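You operate a simulated robot arm through the tools that you are given. There is no shell and no other tool.

You run a simulated robot arm. Do the job below in one go: nothing can be reset, and whatever is moved stays where it is left.

JOB
Set the drag of the purple tab case on the drop slide: pointer in the green.
Fine: then put it in the cart drawer and close the drawer; leave the other cases. Set down upright: what you pick out. Where these are worked on the way, their far stop is far enough and under half their travel is too little: cart drawer.

It is judged by the outcome, as a careful person would: the job done as asked, and still so three seconds after it is handed in. It fails if anything else is knocked over, pushed out of place, dropped, spilled or broken.

ROBOT AND FRAMES
A 6-joint arm with a two-finger parallel gripper, fixed in place. Base frame: the origin is on the floor under the middle of its stand, x ahead of it, y to its left, z up. Units: mm, rad, N and s.
With the tool pointing down near the work surface it reaches from about 240 to 660 mm from the base axis. Its first joint turns from -1.152 to 1.152 rad. Payload 2.9 kg.
The TCP is the grasp point between the finger pads, 30 mm short of the fingertips. In the tool frame z runs along the fingers and y along their closing line. The gripper opens to 110 mm. The fingers are 20 mm wide and 10 mm thick; the gripper's body (48 by 112 mm) begins 55 mm behind the TCP.
Orientation is told as [roll, pitch, yaw] about the base's x, y, z axes, in that order, counted from this pose: with the fingers straight down and closing along the base's y, the tool's x points along the base's -x, its y along +y and its z along -z.

CONTROLS
- The arm moves only by the tool arm_command. Its argument "series" is a list of rows, each a list of 7 numbers: the shift along the tool's x, y, z in mm, then the turn, a rotation vector about the tool's x, y, z in rad, then the opening, from 0 (shut) to 1 (fully open). In form: [[x, y, z, wx, wy, wz, jaw], ...]. A call has 1 to 20 rows; each row shifts and turns the commanded pose from where the row before left it, along the tool's axes as they then stand. Each row takes 0.2 s and may step no farther than 50 mm and 0.15 rad from the row before; otherwise, or with a gripper value out of range, the whole call is refused. Where a pose cannot be reached the arm comes as near as it can. A force on the tool above 60 N (or 10 N above the force at the start of the call, whichever is more), or a blocked arm, ends the call early, and 0.2 s more pass. Each finger travels about 108 mm/s and halts on what it meets, pressing with about 35 N; the grip force reading is that of the motor and also rises with nothing between the fingers. The clock runs only during rows and for 0.2 s after the last one: add rows that do not move to give the fingers time. The reply holds the time, the measured pose of the TCP, the force on the tool along the base axes, the opening and the grip force, in the units named above and with some noise, with the torque about the TCP (base axes, N m) and any sound that the robot's microphone picked up.
- Cameras (640 x 400 px; columns grow to the right, rows downward): "scene" is fixed at [73.7, 432.1, 1384.5]; the picture's right is [-0.82, -0.57, 0.00], its down [-0.35, 0.51, -0.78] and it looks along [0.44, -0.65, -0.62] (base axes); focal length 347 px, centre (320, 200). "wrist" rides on the gripper at [72, 17, -103] in the tool frame; the picture's right is [-0.23, 0.97, 0.00], its down [-0.76, -0.18, -0.62] and it looks along [-0.61, -0.14, 0.78] (tool axes); focal length 222 px, centre (320, 200). There is no depth. A picture from a camera that has moved, and an enlarged one, comes with that camera's place and axes in the base frame and with its lens. The place of the scene camera against the robot may be out by one fixed shift of up to 12 mm in any direction.
- snapshot(camera): a new picture of that camera. The clock stands still meanwhile.
- close_up(camera, box): a new picture of the part [left, top, right, bottom] of that camera's present view, enlarged. The clock stands still meanwhile.
- close_job(): hands the job in; it is judged then, once.

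Places have to be worked out from the pictures, the camera data and where the tool is seen. Open the gripper and draw the arm clear of the work before you hand the job in, unless the task says otherwise.

The tools are called after "Request:" by a JSON object that holds its "fn" and its "kwargs". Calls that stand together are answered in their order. arm_command: Moves the arm, as the interface text tells. Its arguments: {"type":"object","properties":{"series":{"type":"array"}},"required":["series"]} The other tools are called the same way: snapshot (camera) takes a picture; close_up (camera, box) takes an enlarged picture of a part of a camera's view; close_job () hands the job in.

At the start:

```text
clock: 0.0
ee_pos: [179.4, 0.0, 1144.2]
tool_rot: [-0.001, -0.493, 0.0]
wrist_force: [0.2, 0.6, -0.6]
ft_torque: [0.01, -0.01, -0.03]
width: 109.6
finger_force: 0.0
```

scene: 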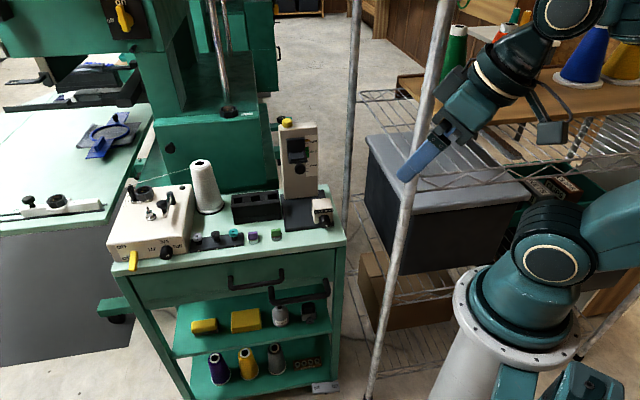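
wrist: 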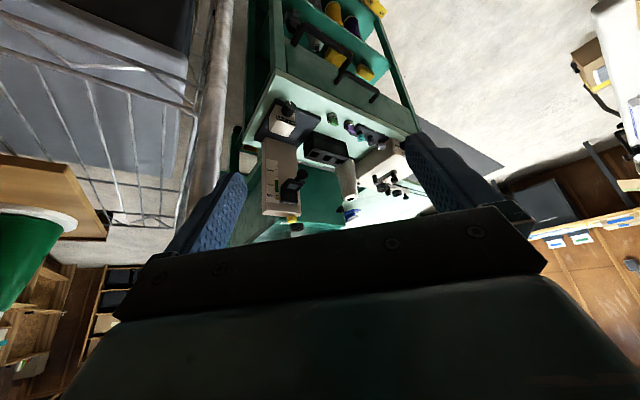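

I'll start by looking closely at the cart top to identify the cases, the drop slide and the drawer.

Request:
{"fn": "close_up", "kwargs": {"camera": "scene", "box": [100, 110, 350, 270]}}

Request:
{"fn": "close_up", "kwargs": {"camera": "scene", "box": [250, 110, 350, 240]}}

Request:
{"fn": "close_up", "kwargs": {"camera": "scene", "box": [180, 215, 350, 325]}}

Request:
{"fn": "close_up", "kwargs": {"camera": "wrist", "box": [230, 70, 430, 240]}}

```text
2.50 times, centred on (225, 190) of scene
camera zoom: at [73.7, 432.1, 1384.5], right [-0.82, -0.57, 0.0], down [-0.35, 0.51, -0.78], along [0.44, -0.65, -0.62], focal length 868 px, centre (558, 225)
```

zoom: 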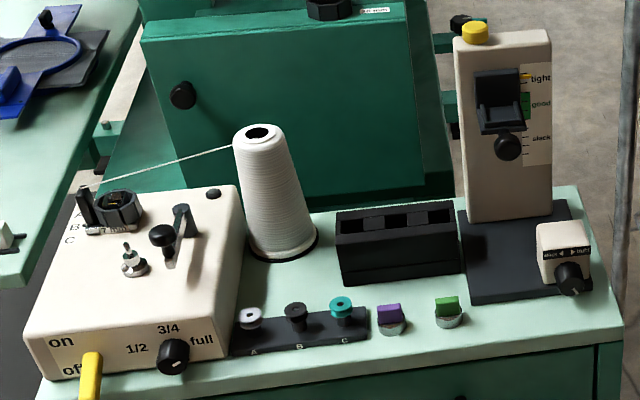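

```text
3.08 times, centred on (300, 175) of scene
camera zoom: at [73.7, 432.1, 1384.5], right [-0.82, -0.57, 0.0], down [-0.35, 0.51, -0.78], along [0.44, -0.65, -0.62], focal length 1068 px, centre (382, 277)
```

zoom: 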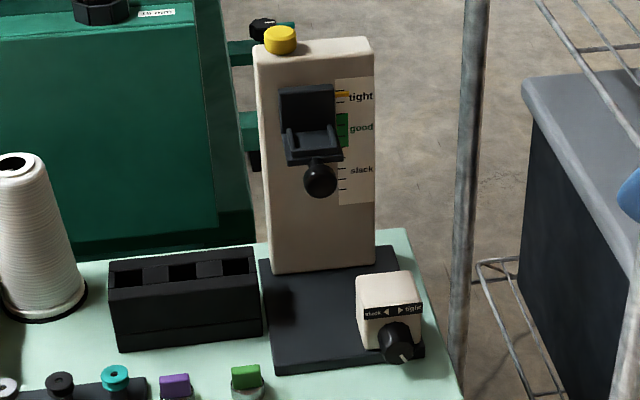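

```text
3.64 times, centred on (265, 270) of scene
camera zoom: at [73.7, 432.1, 1384.5], right [-0.82, -0.57, 0.0], down [-0.35, 0.51, -0.78], along [0.44, -0.65, -0.62], focal length 1263 px, centre (520, -54)
```

zoom: 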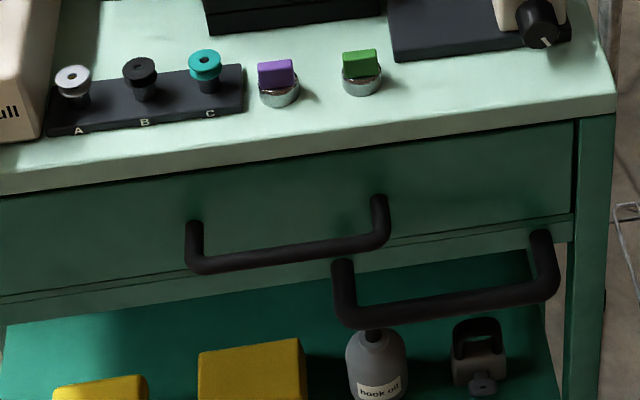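

```text
2.35 times, centred on (330, 155) of wrist
camera zoom: at [65.2, 16.3, 1201.6], right [0.2, 0.97, 0.11], down [0.38, -0.18, 0.91], along [0.9, -0.14, -0.4], focal length 523 px, centre (296, 306)
```

zoom: 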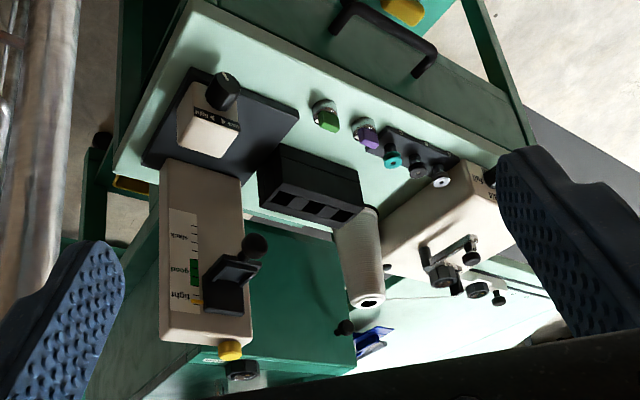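

The purple and green cases sit on the cart top, and the drop slide is at the cart's right rear. The cart looks turned about 45°, and a shelf post stands close on the arm's right. I'll move to a clear vantage over the cart, turning the wrist camera square to the cart front for a closer look.

Request:
{"fn": "arm_command", "kwargs": {"series": [[-22.1, 10, 38.6, 0, 0, 0, 1], [-22.1, 10, 38.6, 0, 0, 0, 1], [-22.1, 10, 38.6, 0, 0, 0, 1], [-22.1, 10, 38.6, 0, 0, 0, 1], [0, 0, 0, 0.0639, 0, 0.119, 1], [0, 0, 0, 0.0639, 0, 0.119, 1], [0, 0, 0, 0.0639, 0, 0.119, 1], [0, 0, 0, 0.0639, 0, 0.119, 1], [0, 0, 0, 0.0639, 0, 0.119, 1], [0, 0, 0, 0.0639, 0, 0.119, 1]]}}

Request:
{"fn": "snapshot", "kwargs": {"camera": "wrist"}}

Request:
{"fn": "snapshot", "kwargs": {"camera": "scene"}}

```text
clock: 2.2
ee_pos: [328.5, 39.6, 1049.8]
tool_rot: [-0.003, -0.493, -0.81]
wrist_force: [-0.3, 0.3, 0.1]
ft_torque: [-0.01, -0.01, 0.03]
width: 110.3
finger_force: 0.0
```

```text
taken
camera wrist: at [263.5, 132.7, 1106.7], right [0.84, 0.52, 0.11], down [0.13, -0.4, 0.91], along [0.52, -0.75, -0.4], focal length 222 px, centre (320, 200)
```

wrist: 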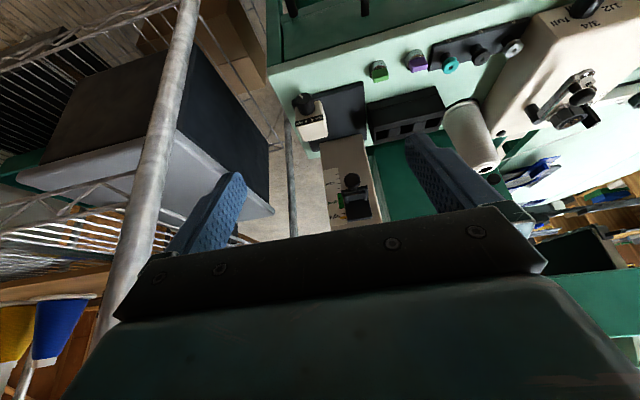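

```text
taken
```

scene: 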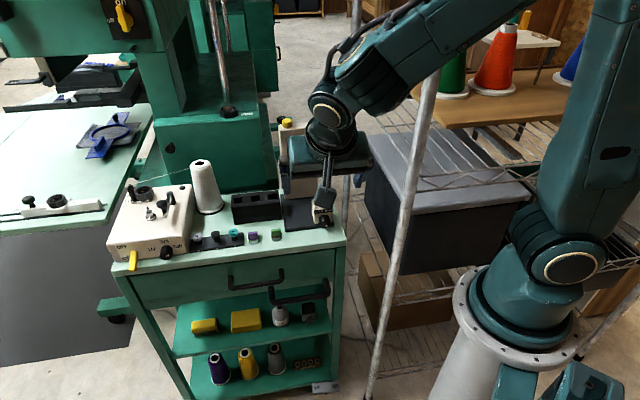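

The cart is in view (upside down in the wrist camera). I'll enlarge the drop slide and the cases.

Request:
{"fn": "close_up", "kwargs": {"camera": "wrist", "box": [280, 80, 400, 230]}}

Request:
{"fn": "close_up", "kwargs": {"camera": "wrist", "box": [350, 0, 550, 160]}}

Request:
{"fn": "close_up", "kwargs": {"camera": "wrist", "box": [260, 0, 420, 90]}}

```text
2.67 times, centred on (340, 155) of wrist
camera zoom: at [263.5, 132.7, 1106.7], right [0.84, 0.52, 0.11], down [0.13, -0.4, 0.91], along [0.52, -0.75, -0.4], focal length 592 px, centre (267, 320)
```

zoom: 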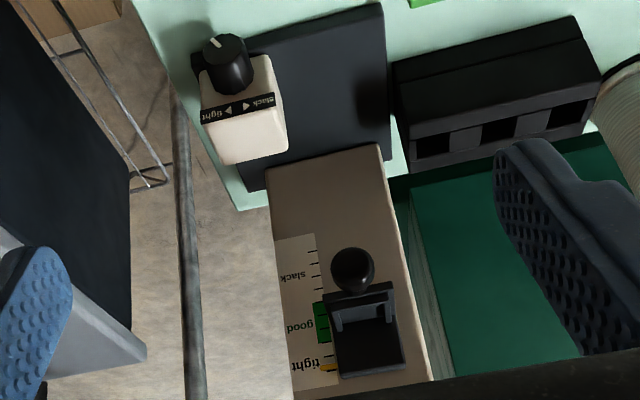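

```text
2.50 times, centred on (450, 80) of wrist
camera zoom: at [263.5, 132.7, 1106.7], right [0.84, 0.52, 0.11], down [0.13, -0.4, 0.91], along [0.52, -0.75, -0.4], focal length 555 px, centre (-5, 500)
```

zoom: 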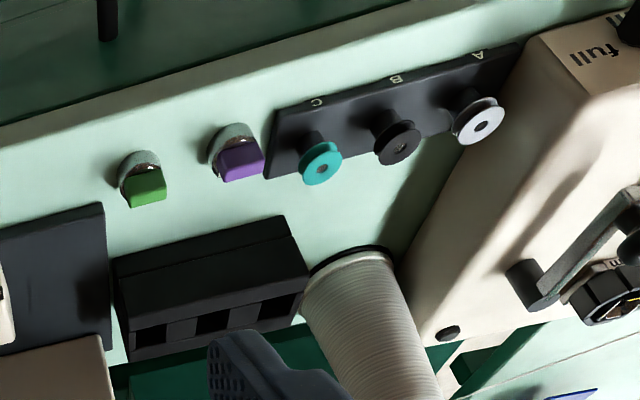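

```text
4.00 times, centred on (340, 45) of wrist
camera zoom: at [263.5, 132.7, 1106.7], right [0.84, 0.52, 0.11], down [0.13, -0.4, 0.91], along [0.52, -0.75, -0.4], focal length 888 px, centre (240, 820)
```

zoom: 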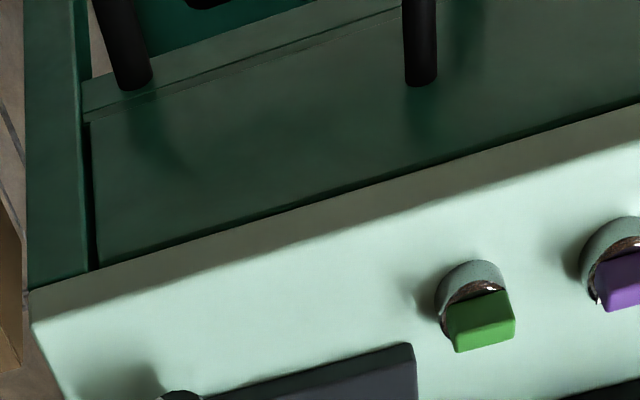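

The carriage with its cradle, ball knob and orange pointer is near (515,-124,963), and the pointer is now by "tight". I'll move the camera nearer the tower to see the cradle and the yellow button properly.

Request:
{"fn": "arm_command", "kwargs": {"series": [[-30.2, 0, 16.2, 0, 0, 0, 1], [-30.2, 0, 16.2, 0, 0, 0, 1], [-30.2, 0, 16.2, 0, 0, 0, 1], [-30.2, 0, 16.2, 0, 0, 0, 1]]}}

Request:
{"fn": "snapshot", "kwargs": {"camera": "wrist"}}

Request:
{"fn": "close_up", "kwargs": {"camera": "wrist", "box": [220, 60, 420, 220]}}

```text
clock: 3.2
ee_pos: [424.2, -58.6, 1049.1]
tool_rot: [0.001, -0.492, -0.809]
wrist_force: [-0.1, -0.4, -0.1]
ft_torque: [0.05, 0.0, -0.02]
width: 110.0
finger_force: 0.0
```

```text
taken
camera wrist: at [357.4, 34.8, 1106.8], right [0.84, 0.53, 0.11], down [0.13, -0.4, 0.91], along [0.52, -0.75, -0.4], focal length 222 px, centre (320, 200)
```

wrist: 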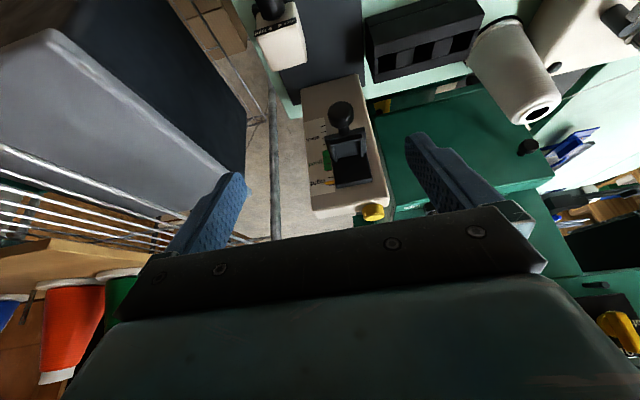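

```text
2.50 times, centred on (320, 140) of wrist
camera zoom: at [357.4, 34.8, 1106.8], right [0.84, 0.53, 0.11], down [0.13, -0.4, 0.91], along [0.52, -0.75, -0.4], focal length 555 px, centre (320, 350)
```

zoom: 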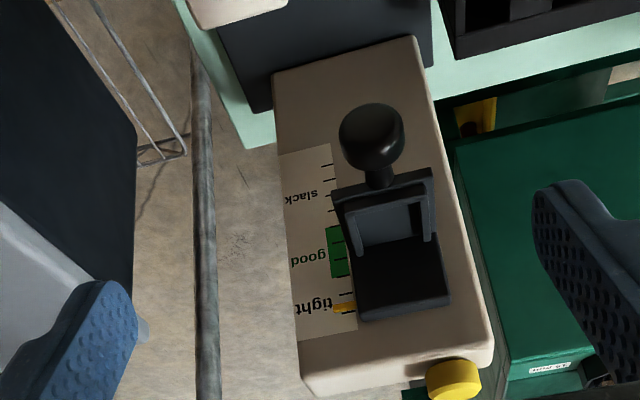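

The carriage has a small walled cradle, with a ball knob below it and a yellow button on the tower top. I'll zoom in hard on the cradle and the adjuster knob.

Request:
{"fn": "close_up", "kwargs": {"camera": "wrist", "box": [295, 90, 395, 215]}}

Request:
{"fn": "close_up", "kwargs": {"camera": "wrist", "box": [235, 0, 335, 80]}}

Request:
{"fn": "close_up", "kwargs": {"camera": "scene", "box": [300, 180, 350, 220]}}

Request:
{"fn": "close_up", "kwargs": {"camera": "scene", "box": [225, 220, 295, 250]}}

```text
3.20 times, centred on (345, 152) of wrist
camera zoom: at [357.4, 34.8, 1106.8], right [0.84, 0.53, 0.11], down [0.13, -0.4, 0.91], along [0.52, -0.75, -0.4], focal length 711 px, centre (240, 352)
```

zoom: 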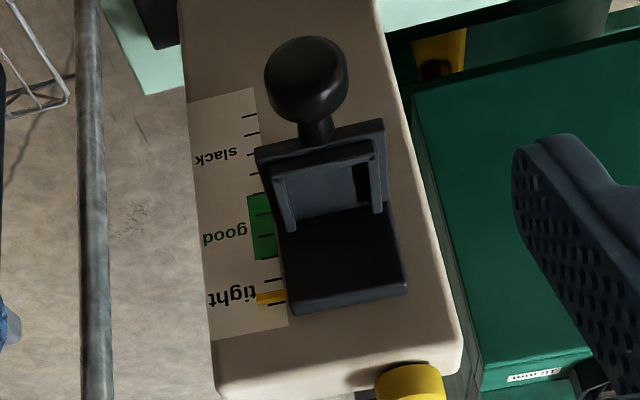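

```text
5.00 times, centred on (285, 40) of wrist
camera zoom: at [357.4, 34.8, 1106.8], right [0.84, 0.53, 0.11], down [0.13, -0.4, 0.91], along [0.52, -0.75, -0.4], focal length 1111 px, centre (495, 1000)
```

zoom: 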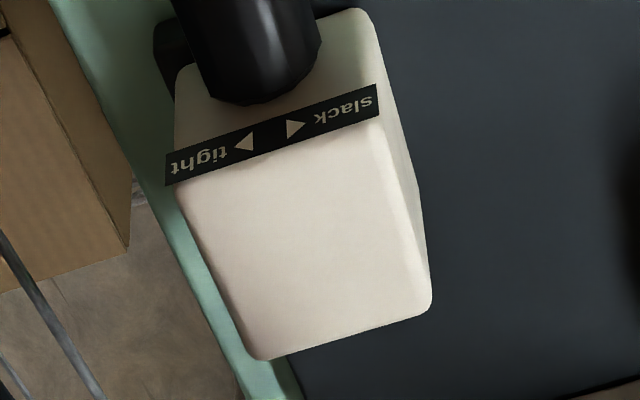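

```text
10.00 times, centred on (325, 200) of scene
camera zoom: at [73.7, 432.1, 1384.5], right [-0.82, -0.57, 0.0], down [-0.35, 0.51, -0.78], along [0.44, -0.65, -0.62], focal length 3472 px, centre (270, 200)
```

zoom: 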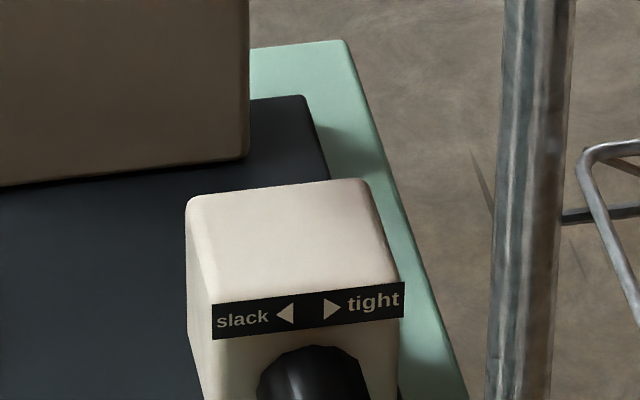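

```text
9.14 times, centred on (260, 235) of scene
camera zoom: at [73.7, 432.1, 1384.5], right [-0.82, -0.57, 0.0], down [-0.35, 0.51, -0.78], along [0.44, -0.65, -0.62], focal length 3174 px, centre (869, -120)
```

zoom: 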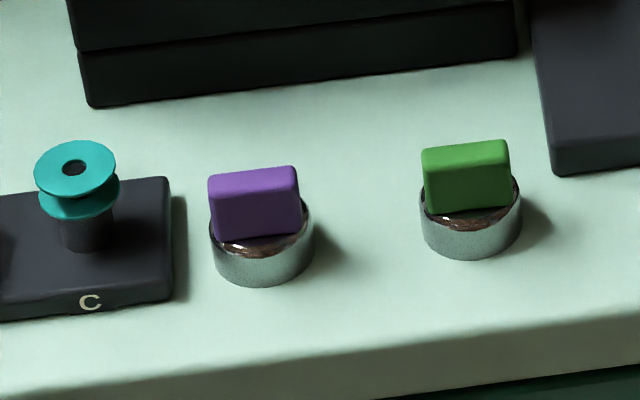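

The case has a steel body about 25 mm across with a purple tab about 23 mm wide along the cart front. I plan to hold it by the tab with a slightly tilted tool, so I'll move above the purple case to measure it.

Request:
{"fn": "arm_command", "kwargs": {"series": [[15.06, 28.2, 21.2, 0, 0, 0, 1], [15.06, 28.2, 21.2, 0, 0, 0, 1], [15.06, 28.2, 21.2, 0, 0, 0, 1], [15.06, 28.2, 21.2, 0, 0, 0, 1], [15.06, 28.2, 21.2, 0, 0, 0, 1], [0, 0, 0, 0, 0.0965, 0, 1], [0, 0, 0, 0, 0.0965, 0, 1]]}}

Request:
{"fn": "snapshot", "kwargs": {"camera": "wrist"}}

Request:
{"fn": "close_up", "kwargs": {"camera": "wrist", "box": [240, 40, 400, 190]}}

```text
clock: 4.8
ee_pos: [514.4, 50.0, 919.9]
tool_rot: [0.002, -0.3, -0.811]
wrist_force: [-0.1, -0.3, 0.2]
ft_torque: [0.01, -0.06, -0.02]
width: 109.8
finger_force: 0.2
```

```text
taken
camera wrist: at [457.8, 133.2, 998.3], right [0.86, 0.51, 0.07], down [0.25, -0.52, 0.82], along [0.46, -0.68, -0.57], focal length 222 px, centre (320, 200)
```

wrist: 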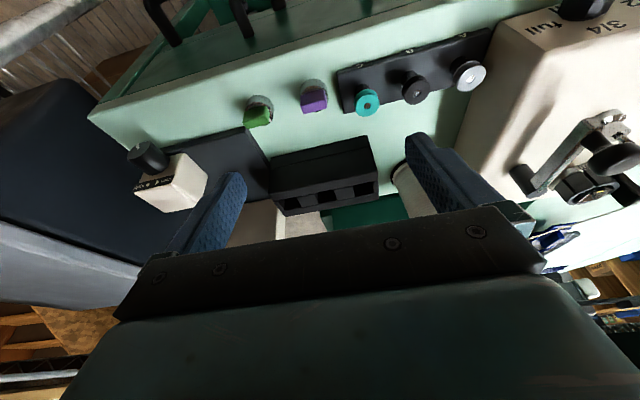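

```text
2.67 times, centred on (320, 115) of wrist
camera zoom: at [457.8, 133.2, 998.3], right [0.86, 0.51, 0.07], down [0.25, -0.52, 0.82], along [0.46, -0.68, -0.57], focal length 592 px, centre (320, 427)
```

zoom: 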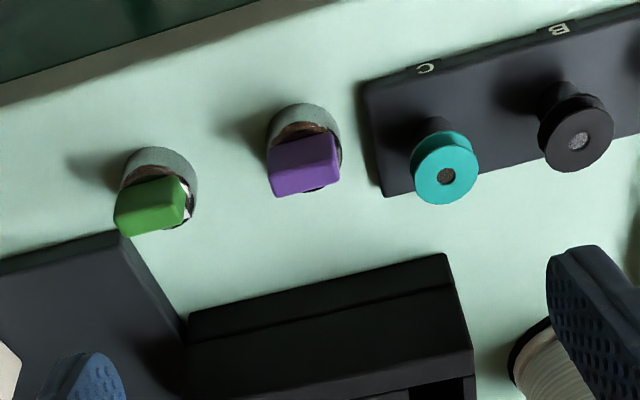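

Triangulating from two wrist views puts the purple tab's centre near (520, 44, 822). I'll zoom in to check the tab's orientation before going down.

Request:
{"fn": "close_up", "kwargs": {"camera": "wrist", "box": [290, 70, 340, 120]}}

Request:
{"fn": "close_up", "kwargs": {"camera": "wrist", "box": [120, 130, 240, 220]}}

```text
8.00 times, centred on (315, 95) of wrist
camera zoom: at [457.8, 133.2, 998.3], right [0.86, 0.51, 0.07], down [0.25, -0.52, 0.82], along [0.46, -0.68, -0.57], focal length 1777 px, centre (360, 1040)
```

zoom: 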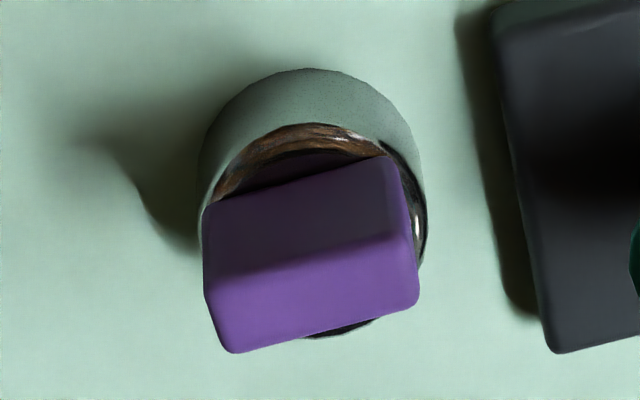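

```text
4.44 times, centred on (180, 175) of wrist
camera zoom: at [457.8, 133.2, 998.3], right [0.86, 0.51, 0.07], down [0.25, -0.52, 0.82], along [0.46, -0.68, -0.57], focal length 987 px, centre (942, 311)
```

zoom: 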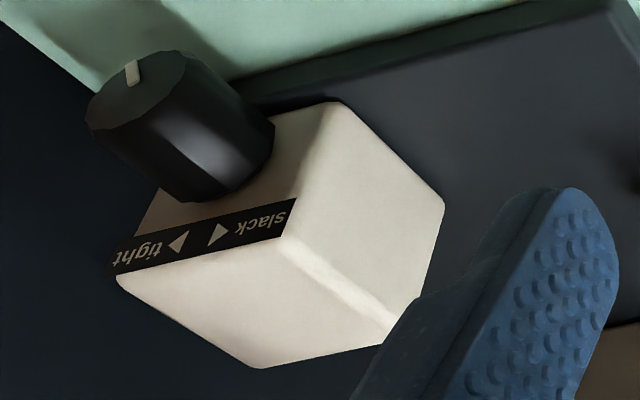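

The tab lines up with the tool's closing line to about a degree, so the grasp yaw is right. I'll narrow the jaw to about 40 mm, come straight down 40 mm and look again.

Request:
{"fn": "arm_command", "kwargs": {"series": [[0, 0, 0, 0, 0, 0, 0.36], [0, 0, 0, 0, 0, 0, 0.36], [5.9, 0, 19.1, 0, 0, 0, 0.36], [5.9, 0, 19.1, 0, 0, 0, 0.36]]}}

Request:
{"fn": "snapshot", "kwargs": {"camera": "wrist"}}

Request:
{"fn": "close_up", "kwargs": {"camera": "wrist", "box": [250, 50, 390, 220]}}

```text
clock: 5.8
ee_pos: [514.2, 50.0, 879.0]
tool_rot: [0.0, -0.299, -0.809]
wrist_force: [0.5, -0.1, 0.5]
ft_torque: [0.0, 0.01, 0.0]
width: 39.5
finger_force: 0.1
```

```text
taken
camera wrist: at [457.1, 133.8, 958.1], right [0.86, 0.51, 0.07], down [0.25, -0.52, 0.82], along [0.46, -0.68, -0.57], focal length 222 px, centre (320, 200)
```

wrist: 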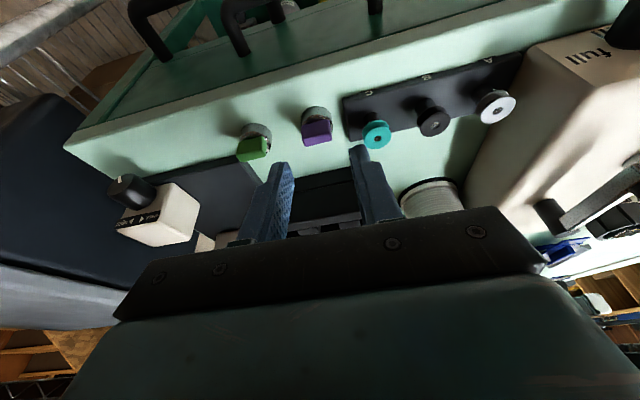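

```text
2.35 times, centred on (320, 135) of wrist
camera zoom: at [457.1, 133.8, 958.1], right [0.86, 0.51, 0.07], down [0.25, -0.52, 0.82], along [0.46, -0.68, -0.57], focal length 523 px, centre (320, 353)
```

zoom: 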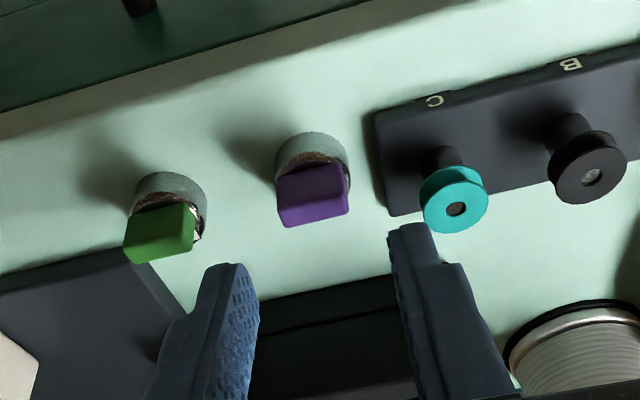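

The fingers are centred over the tab. I'll narrow to about 34 mm and go down 28 mm, keeping the fingertips above the low bobbin stand.

Request:
{"fn": "arm_command", "kwargs": {"series": [[0, 0, 0, 0, 0, 0, 0.31], [4.1, 0, 13.4, 0, 0, 0, 0.31], [4.1, 0, 13.4, 0, 0, 0, 0.31]]}}

Request:
{"fn": "close_up", "kwargs": {"camera": "wrist", "box": [270, 100, 390, 190]}}

Request:
{"fn": "close_up", "kwargs": {"camera": "scene", "box": [215, 190, 305, 255]}}

```text
clock: 6.6
ee_pos: [514.0, 50.8, 853.4]
tool_rot: [0.001, -0.3, -0.811]
wrist_force: [0.7, 0.0, -0.1]
ft_torque: [-0.01, 0.01, 0.0]
width: 34.3
finger_force: 0.1
```

```text
4.44 times, centred on (330, 145) of wrist
camera zoom: at [456.9, 133.8, 930.4], right [0.86, 0.51, 0.07], down [0.25, -0.52, 0.82], along [0.46, -0.68, -0.57], focal length 987 px, centre (276, 444)
```

zoom: 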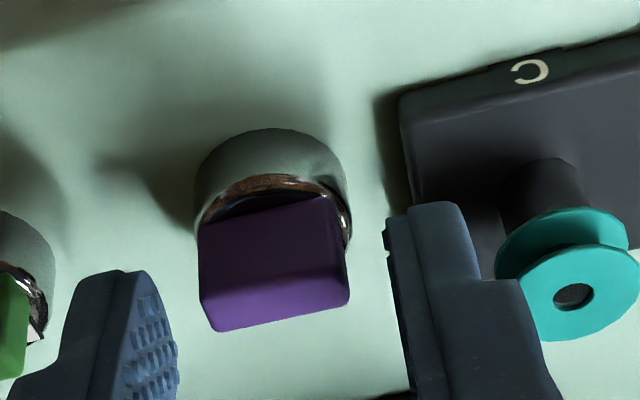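

```text
6.15 times, centred on (260, 222) of scene
camera zoom: at [73.7, 432.1, 1384.5], right [-0.82, -0.57, 0.0], down [-0.35, 0.51, -0.78], along [0.44, -0.65, -0.62], focal length 2137 px, centre (689, 62)
```

zoom: 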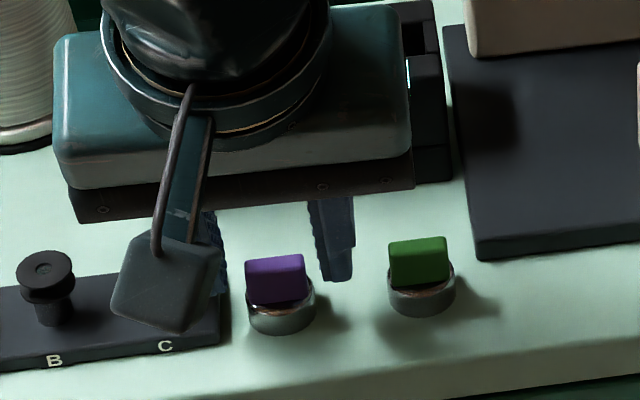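

The tab's top is near z 828 and the fingertips are at about 825, centred. I'll go down 6 mm more and close on the tab.

Request:
{"fn": "arm_command", "kwargs": {"series": [[1.77, 0, 5.73, 0, 0, 0, 0.31], [0, 0, 0, 0, 0, 0, 0.1], [0, 0, 0, 0, 0, 0, 0.0], [0, 0, 0, 0, 0, 0, 0.0]]}}

Request:
{"fn": "close_up", "kwargs": {"camera": "wrist", "box": [270, 100, 390, 190]}}

Request:
{"fn": "close_up", "kwargs": {"camera": "scene", "box": [215, 190, 305, 255]}}

```text
clock: 7.6
ee_pos: [513.9, 50.6, 845.0]
tool_rot: [0.0, -0.298, -0.81]
wrist_force: [0.1, -0.4, 0.5]
ft_torque: [-0.02, 0.0, -0.01]
width: 20.4
finger_force: 35.1
```

```text
4.44 times, centred on (330, 145) of wrist
camera zoom: at [457.0, 133.8, 924.3], right [0.86, 0.51, 0.07], down [0.25, -0.52, 0.82], along [0.46, -0.68, -0.57], focal length 987 px, centre (276, 444)
```

zoom: 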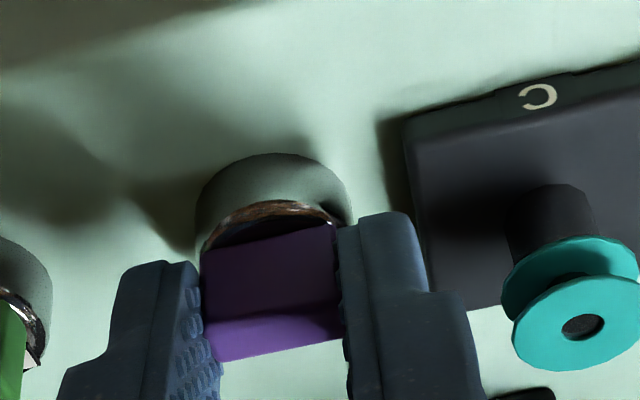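

```text
6.15 times, centred on (260, 222) of scene
camera zoom: at [73.7, 432.1, 1384.5], right [-0.82, -0.57, 0.0], down [-0.35, 0.51, -0.78], along [0.44, -0.65, -0.62], focal length 2137 px, centre (689, 62)
```

zoom: 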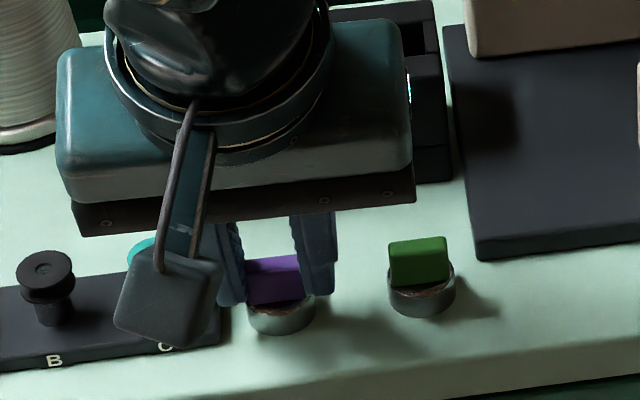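

The tab is gripped at 20.4 mm wide with 35 N. I'll lift straight up 180 mm, then swing over to just in front of the slide, still above the cradle, for a close look at the pocket.

Request:
{"fn": "arm_command", "kwargs": {"series": [[-10.64, 0, -34.4, 0, 0, 0, 0], [-10.64, 0, -34.4, 0, 0, 0, 0], [-10.64, 0, -34.4, 0, 0, 0, 0], [-10.64, 0, -34.4, 0, 0, 0, 0], [-10.64, 0, -34.4, 0, 0, 0, 0], [-16.9, -29.9, -1.05, 0, 0, 0, 0], [-16.9, -29.9, -1.05, 0, 0, 0, 0], [-16.9, -29.9, -1.05, 0, 0, 0, 0], [-16.9, -29.9, -1.05, 0, 0, 0, 0]]}}

Request:
{"fn": "snapshot", "kwargs": {"camera": "wrist"}}

Request:
{"fn": "close_up", "kwargs": {"camera": "wrist", "box": [250, 60, 410, 200]}}

Request:
{"fn": "close_up", "kwargs": {"camera": "scene", "box": [240, 110, 350, 220]}}

```text
clock: 9.6
ee_pos: [470.1, -78.9, 1051.7]
tool_rot: [0.001, -0.299, -0.811]
wrist_force: [-0.2, -0.4, 0.5]
ft_torque: [0.0, -0.04, -0.01]
width: 20.3
finger_force: 34.8
```

```text
taken
camera wrist: at [412.9, 4.5, 1129.6], right [0.85, 0.51, 0.07], down [0.25, -0.52, 0.82], along [0.46, -0.68, -0.57], focal length 222 px, centre (320, 200)
```

wrist: 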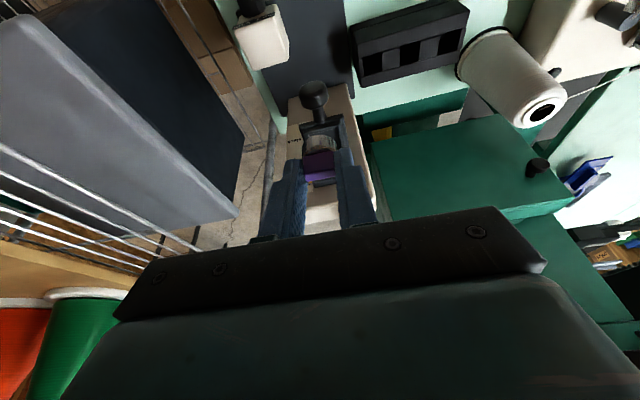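

```text
2.86 times, centred on (330, 130) of wrist
camera zoom: at [412.9, 4.5, 1129.6], right [0.85, 0.51, 0.07], down [0.25, -0.52, 0.82], along [0.46, -0.68, -0.57], focal length 635 px, centre (291, 400)
```

zoom: 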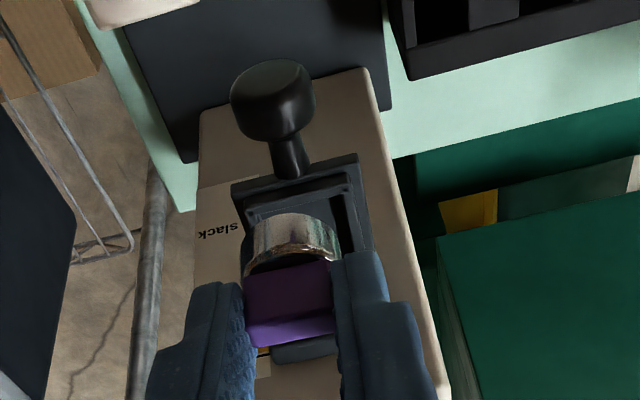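

```text
3.64 times, centred on (295, 165) of scene
camera zoom: at [73.6, 432.1, 1384.6], right [-0.82, -0.57, 0.0], down [-0.35, 0.51, -0.78], along [0.44, -0.65, -0.62], focal length 1263 px, centre (411, 327)
```

zoom: 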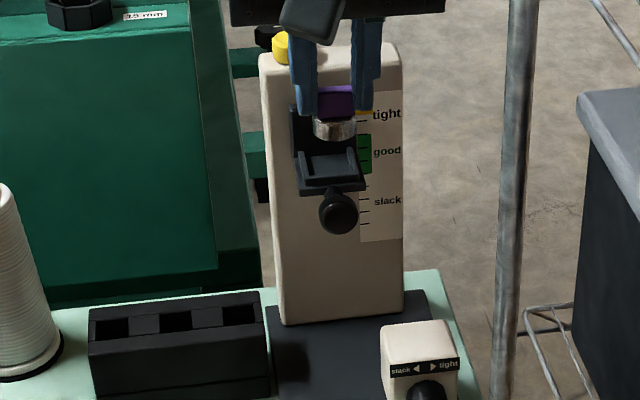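

The case hangs above and just ahead of the cradle, whose front lip I put at about 400 mm forward and z 963. I'll zoom the scene camera onto the pocket to get its inner dimensions.

Request:
{"fn": "close_up", "kwargs": {"camera": "scene", "box": [284, 125, 324, 175]}}

Request:
{"fn": "close_up", "kwargs": {"camera": "wrist", "box": [295, 100, 355, 160]}}

```text
8.00 times, centred on (304, 150) of scene
camera zoom: at [73.6, 432.1, 1384.6], right [-0.82, -0.57, 0.0], down [-0.35, 0.51, -0.78], along [0.44, -0.65, -0.62], focal length 2778 px, centre (448, 600)
```

zoom: 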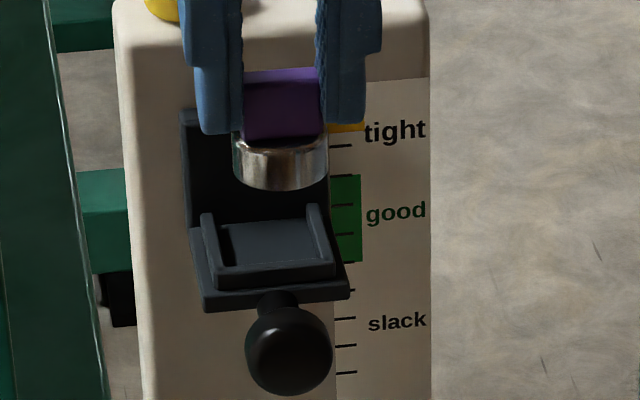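

```text
6.67 times, centred on (325, 130) of wrist
camera zoom: at [412.9, 4.5, 1129.6], right [0.85, 0.51, 0.07], down [0.25, -0.52, 0.82], along [0.46, -0.68, -0.57], focal length 1481 px, centre (287, 667)
```

zoom: 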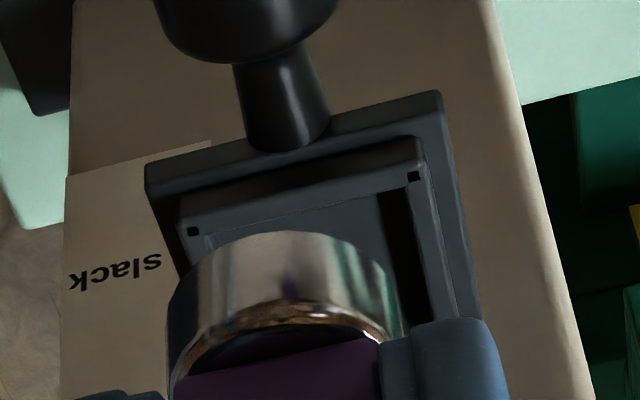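

The cradle is a U-shaped rim on a ledge with the back plate behind it. The held case hides part of the pocket, so I'll raise and look more steeply down into it.

Request:
{"fn": "arm_command", "kwargs": {"series": [[-17.65, 0, -24.9, 0, 0, 0, 0], [-17.65, 0, -24.9, 0, 0, 0, 0]]}}

Request:
{"fn": "close_up", "kwargs": {"camera": "wrist", "box": [280, 40, 360, 120]}}

Request:
{"fn": "close_up", "kwargs": {"camera": "wrist", "box": [260, 50, 420, 210]}}

```text
clock: 10.2
ee_pos: [486.3, -94.5, 1108.6]
tool_rot: [-0.002, -0.299, -0.811]
wrist_force: [-0.3, 1.1, 0.5]
ft_torque: [0.01, -0.03, -0.01]
width: 20.2
finger_force: 34.7
```

```text
5.00 times, centred on (320, 80) of wrist
camera zoom: at [428.5, -10.3, 1186.8], right [0.86, 0.51, 0.07], down [0.25, -0.52, 0.82], along [0.45, -0.69, -0.57], focal length 1111 px, centre (320, 800)
```

zoom: 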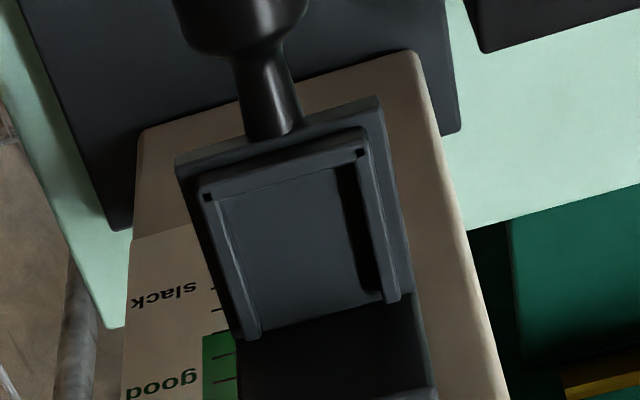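

```text
2.50 times, centred on (340, 130) of wrist
camera zoom: at [428.5, -10.3, 1186.8], right [0.86, 0.51, 0.07], down [0.25, -0.52, 0.82], along [0.45, -0.69, -0.57], focal length 555 px, centre (270, 375)
```

zoom: 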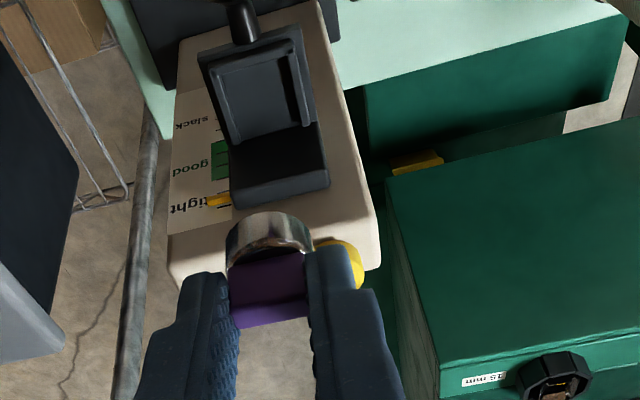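

I can now see the pocket clearly: its inside runs about 275–302 mm sideways and 408–440 mm in depth, with the floor near z 963. The case is already lined up sideways, so I'll go 14.5 mm forward and down to about 20 mm above the floor, then check.

Request:
{"fn": "arm_command", "kwargs": {"series": [[3.76, 0, 28.5, 0, 0, 0, 0], [3.76, 0, 28.5, 0, 0, 0, 0], [3.76, 0, 28.5, 0, 0, 0, 0]]}}

Request:
{"fn": "close_up", "kwargs": {"camera": "wrist", "box": [280, 90, 370, 190]}}

Request:
{"fn": "close_up", "kwargs": {"camera": "scene", "box": [284, 125, 324, 175]}}

```text
clock: 11.0
ee_pos: [496.0, -102.3, 1025.5]
tool_rot: [-0.001, -0.299, -0.811]
wrist_force: [0.1, -0.1, -0.5]
ft_torque: [0.0, -0.02, -0.01]
width: 20.2
finger_force: 35.2
```

```text
4.00 times, centred on (325, 140) of wrist
camera zoom: at [438.3, -19.9, 1102.9], right [0.86, 0.51, 0.07], down [0.25, -0.52, 0.82], along [0.46, -0.68, -0.57], focal length 888 px, centre (300, 440)
```

zoom: 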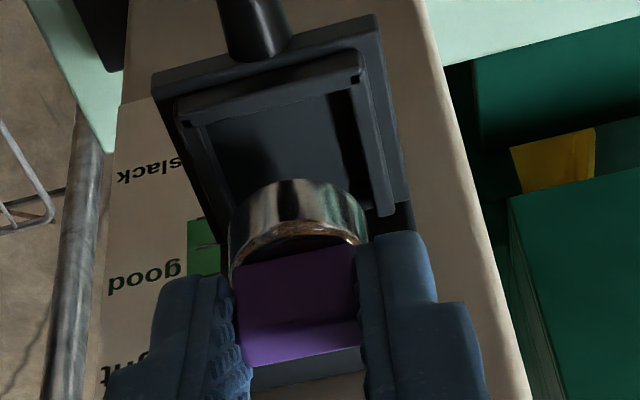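

```text
8.00 times, centred on (304, 150) of scene
camera zoom: at [73.7, 432.1, 1384.5], right [-0.82, -0.57, 0.0], down [-0.35, 0.51, -0.78], along [0.44, -0.65, -0.62], focal length 2778 px, centre (448, 600)
```

zoom: 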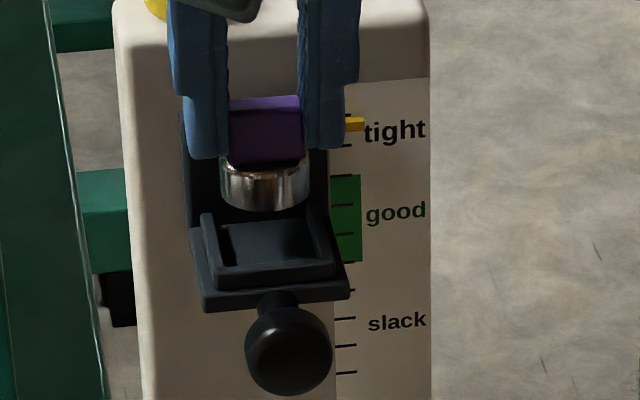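

The case is within about 1 mm of the pocket centre in both views. I'll lower 15 mm with a small trim.

Request:
{"fn": "arm_command", "kwargs": {"series": [[2.7, -0.15, 7.0, 0, 0, 0, 0], [2.7, -0.15, 7.0, 0, 0, 0, 0]]}}

Request:
{"fn": "close_up", "kwargs": {"camera": "wrist", "box": [280, 90, 370, 190]}}

Request:
{"fn": "close_up", "kwargs": {"camera": "scene", "box": [284, 125, 324, 175]}}

```text
clock: 11.6
ee_pos: [495.1, -101.4, 1010.5]
tool_rot: [0.001, -0.302, -0.811]
wrist_force: [0.9, 0.3, -0.2]
ft_torque: [-0.01, 0.07, -0.01]
width: 20.6
finger_force: 35.2
```

```text
4.00 times, centred on (325, 140) of wrist
camera zoom: at [437.2, -18.8, 1087.7], right [0.85, 0.51, 0.07], down [0.24, -0.52, 0.82], along [0.46, -0.68, -0.57], focal length 888 px, centre (300, 440)
```

zoom: 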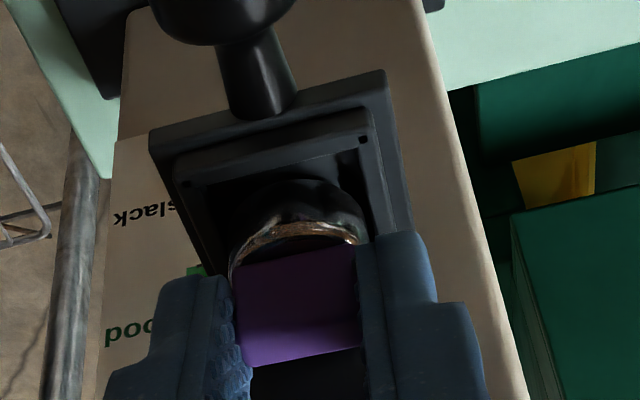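

```text
8.00 times, centred on (304, 150) of scene
camera zoom: at [73.5, 432.2, 1384.5], right [-0.82, -0.57, 0.0], down [-0.35, 0.51, -0.78], along [0.44, -0.65, -0.62], focal length 2778 px, centre (448, 600)
```

zoom: 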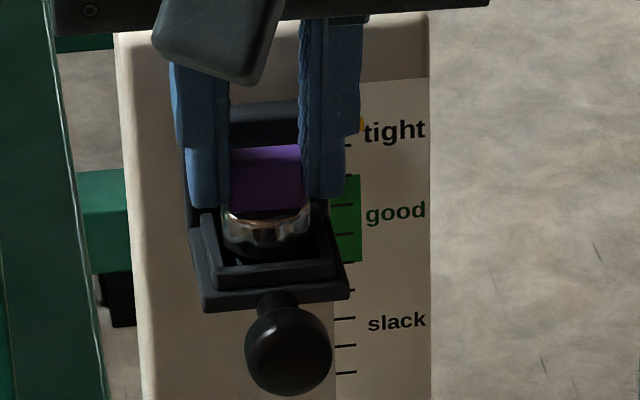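

The case is inside the rim with clearance all round. I'll lower it in small steps and watch for the contact force.

Request:
{"fn": "arm_command", "kwargs": {"series": [[0.59, 0, 1.91, 0, 0, 0, 0], [0.59, 0, 1.91, 0, 0, 0, 0], [0.3, 0, 0.96, 0, 0, 0, 0]]}}

Request:
{"fn": "close_up", "kwargs": {"camera": "scene", "box": [284, 125, 324, 175]}}

```text
clock: 12.4
ee_pos: [494.7, -102.3, 1004.6]
tool_rot: [0.002, -0.302, -0.813]
wrist_force: [-1.5, 5.5, 15.1]
ft_torque: [0.06, -0.06, 0.03]
width: 20.2
finger_force: 35.0
```

```text
8.00 times, centred on (304, 150) of scene
camera zoom: at [73.3, 432.3, 1384.5], right [-0.82, -0.57, 0.0], down [-0.35, 0.51, -0.78], along [0.44, -0.65, -0.62], focal length 2778 px, centre (448, 600)
```

zoom: 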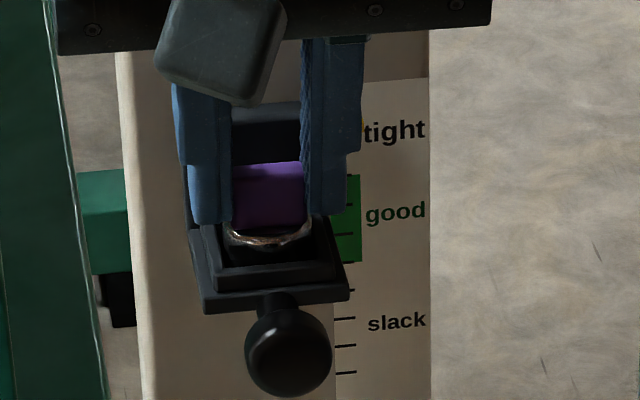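

Contact is 15 N upward at z about 1004.6 with the body inside the rim, so it's seated on the floor. I'll ease off a little, open the fingers slightly and draw back along the tool axis.

Request:
{"fn": "arm_command", "kwargs": {"series": [[-0.2, 0, -0.7, 0, 0, 0, 0], [0, 0, 0, 0, 0, 0, 0.29], [0, 0, 0, 0, 0, 0, 0.29], [0, 0, -20, 0, 0, 0, 0.29], [0, 0, -30, 0, 0, 0, 0.29], [0, 0, -40, 0, 0, 0, 0.29]]}}

Request:
{"fn": "close_up", "kwargs": {"camera": "scene", "box": [274, 110, 334, 180]}}

Request:
{"fn": "close_up", "kwargs": {"camera": "wrist", "box": [270, 40, 390, 170]}}

```text
clock: 13.8
ee_pos: [474.5, -83.4, 1092.4]
tool_rot: [-0.003, -0.299, -0.809]
wrist_force: [0.8, -0.4, 0.3]
ft_torque: [0.01, 0.01, 0.02]
width: 32.2
finger_force: 0.0
```

```text
5.71 times, centred on (304, 145) of scene
camera zoom: at [73.7, 432.1, 1384.5], right [-0.82, -0.57, 0.0], down [-0.35, 0.51, -0.78], along [0.44, -0.65, -0.62], focal length 1984 px, centre (411, 514)
```

zoom: 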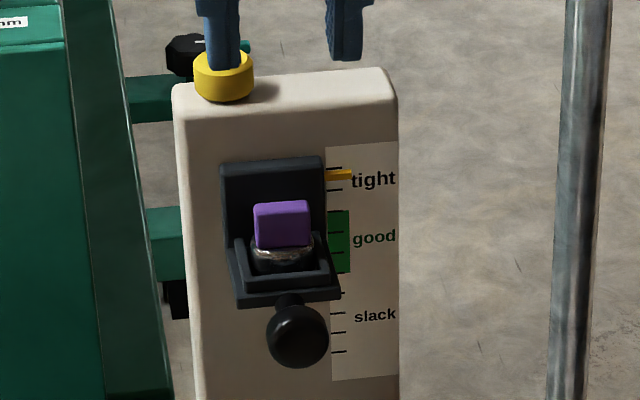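

```text
3.08 times, centred on (330, 105) of wrist
camera zoom: at [417.9, 0.1, 1171.0], right [0.85, 0.51, 0.07], down [0.25, -0.52, 0.82], along [0.46, -0.68, -0.57], focal length 684 px, centre (289, 492)
```

zoom: 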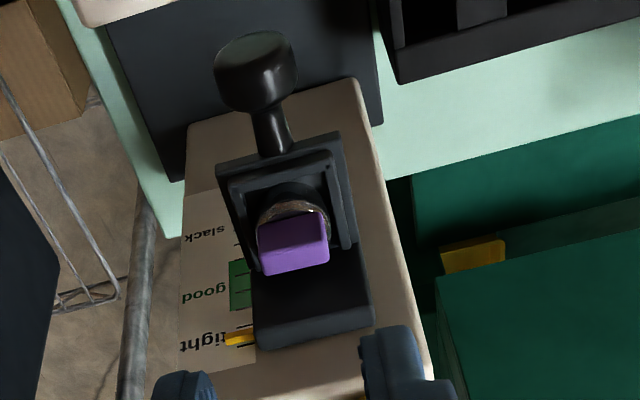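

The case sits upright in the cradle, and the pointer is still held by "tight", so the carriage is presumably latched until the yellow button is pressed. I'll close the fingers, go over the tower top with the tool vertical, and locate the button.

Request:
{"fn": "arm_command", "kwargs": {"series": [[-37.75, 9.9, -8, 0, 0, 0, 0], [-37.75, 9.9, -8, 0, 0, 0, 0], [0, 0, 0, 0, 0.15, 0, 0], [0, 0, 0, 0, 0.15, 0, 0]]}}

Request:
{"fn": "snapshot", "kwargs": {"camera": "wrist"}}

Request:
{"fn": "close_up", "kwargs": {"camera": "wrist", "box": [260, 80, 400, 190]}}

Request:
{"fn": "close_up", "kwargs": {"camera": "scene", "box": [264, 80, 344, 150]}}

```text
clock: 14.8
ee_pos: [536.5, -118.7, 1128.4]
tool_rot: [-0.002, 0.003, -0.809]
wrist_force: [0.2, 0.3, 0.1]
ft_torque: [0.01, -0.02, -0.02]
width: 0.0
finger_force: 35.6
```

```text
taken
camera wrist: at [497.0, -55.1, 1232.7], right [0.86, 0.51, 0.0], down [0.4, -0.67, 0.62], along [0.31, -0.54, -0.78], focal length 222 px, centre (320, 200)
```

wrist: 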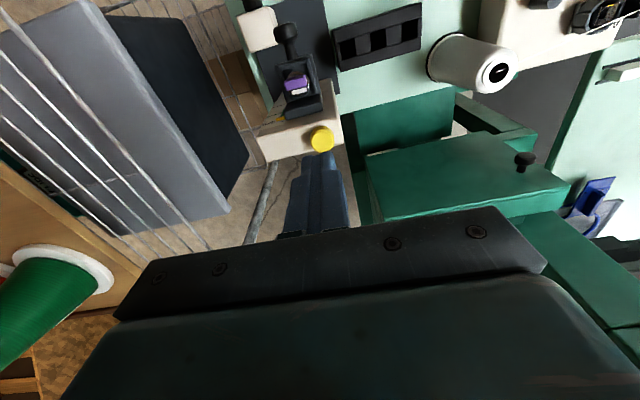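

```text
3.64 times, centred on (330, 135) of wrist
camera zoom: at [497.0, -55.1, 1232.7], right [0.86, 0.51, 0.0], down [0.4, -0.67, 0.62], along [0.31, -0.54, -0.78], focal length 808 px, centre (284, 436)
```

zoom: 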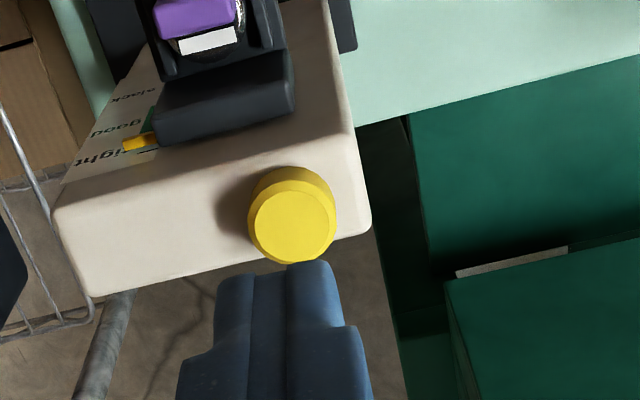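

```text
5.71 times, centred on (304, 115) of scene
camera zoom: at [73.7, 432.1, 1384.5], right [-0.82, -0.57, 0.0], down [-0.35, 0.51, -0.78], along [0.44, -0.65, -0.62], focal length 1984 px, centre (411, 686)
```

zoom: 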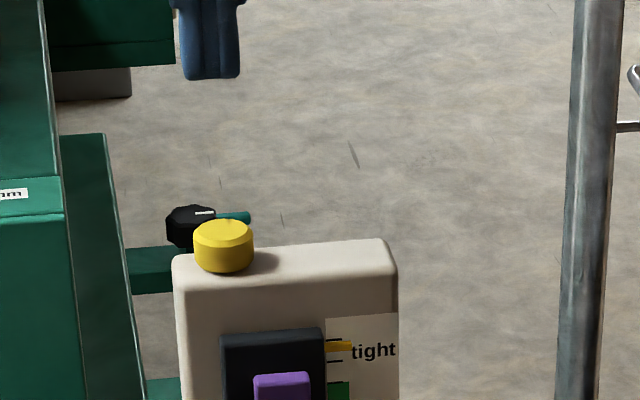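

The button's top is at about 473 mm forward, 304.5 sideways, z 1028. I'll move the closed fingertips over it and come down to just above.

Request:
{"fn": "arm_command", "kwargs": {"series": [[-17, -1, 0, 0, 0, 0, 0], [0, 0, 32, 0, 0, 0, 0], [0, 0, 30, 0, 0, 0, 0]]}}

Request:
{"fn": "close_up", "kwargs": {"camera": "wrist", "box": [250, 90, 390, 210]}}

Request:
{"fn": "close_up", "kwargs": {"camera": "scene", "box": [264, 80, 344, 150]}}

```text
clock: 15.6
ee_pos: [546.9, -131.5, 1067.0]
tool_rot: [0.001, 0.003, -0.809]
wrist_force: [0.5, 0.2, 0.5]
ft_torque: [0.01, -0.02, 0.01]
width: 0.0
finger_force: 34.9
```

```text
3.33 times, centred on (320, 150) of wrist
camera zoom: at [509.6, -68.9, 1170.7], right [0.86, 0.51, 0.0], down [0.4, -0.67, 0.62], along [0.31, -0.54, -0.78], focal length 740 px, centre (320, 367)
```

zoom: 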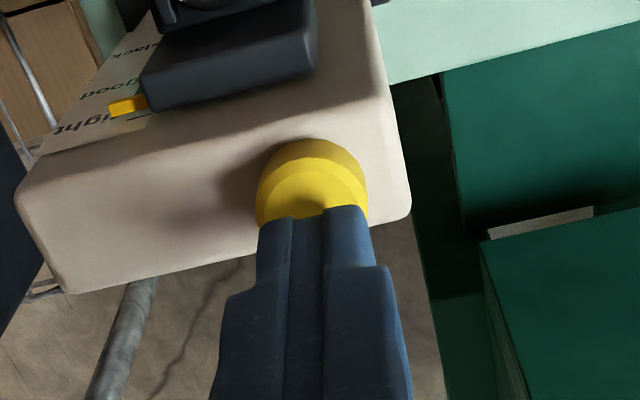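

```text
5.71 times, centred on (304, 115) of scene
camera zoom: at [73.7, 432.1, 1384.5], right [-0.82, -0.57, 0.0], down [-0.35, 0.51, -0.78], along [0.44, -0.65, -0.62], focal length 1984 px, centre (411, 686)
```

zoom: 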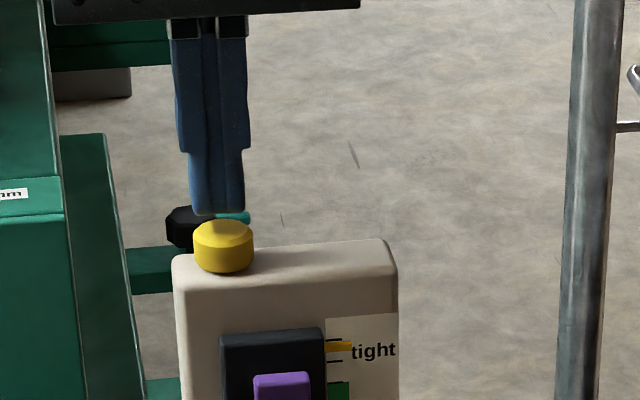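

The fingertips are centred about 8 mm above the button. I'll press down gently in small steps and watch the force and any sound.

Request:
{"fn": "arm_command", "kwargs": {"series": [[0, 0, 3, 0, 0, 0, 0], [0, 0, 3, 0, 0, 0, 0], [0, 0, 2, 0, 0, 0, 0], [0, 0, 2, 0, 0, 0, 0]]}}

Request:
{"fn": "close_up", "kwargs": {"camera": "scene", "box": [264, 95, 344, 185]}}

```text
clock: 16.6
ee_pos: [546.9, -131.7, 1055.7]
tool_rot: [-0.001, 0.0, -0.812]
wrist_force: [0.6, -0.9, 2.3]
ft_torque: [0.0, -0.01, -0.02]
width: 0.4
finger_force: 34.7
heard: click
```

```text
4.44 times, centred on (304, 140) of scene
camera zoom: at [73.6, 432.1, 1384.6], right [-0.82, -0.57, 0.0], down [-0.35, 0.51, -0.78], along [0.44, -0.65, -0.62], focal length 1543 px, centre (391, 467)
```

zoom: 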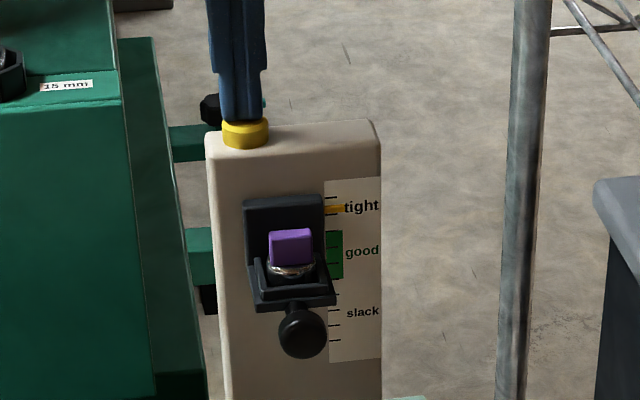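

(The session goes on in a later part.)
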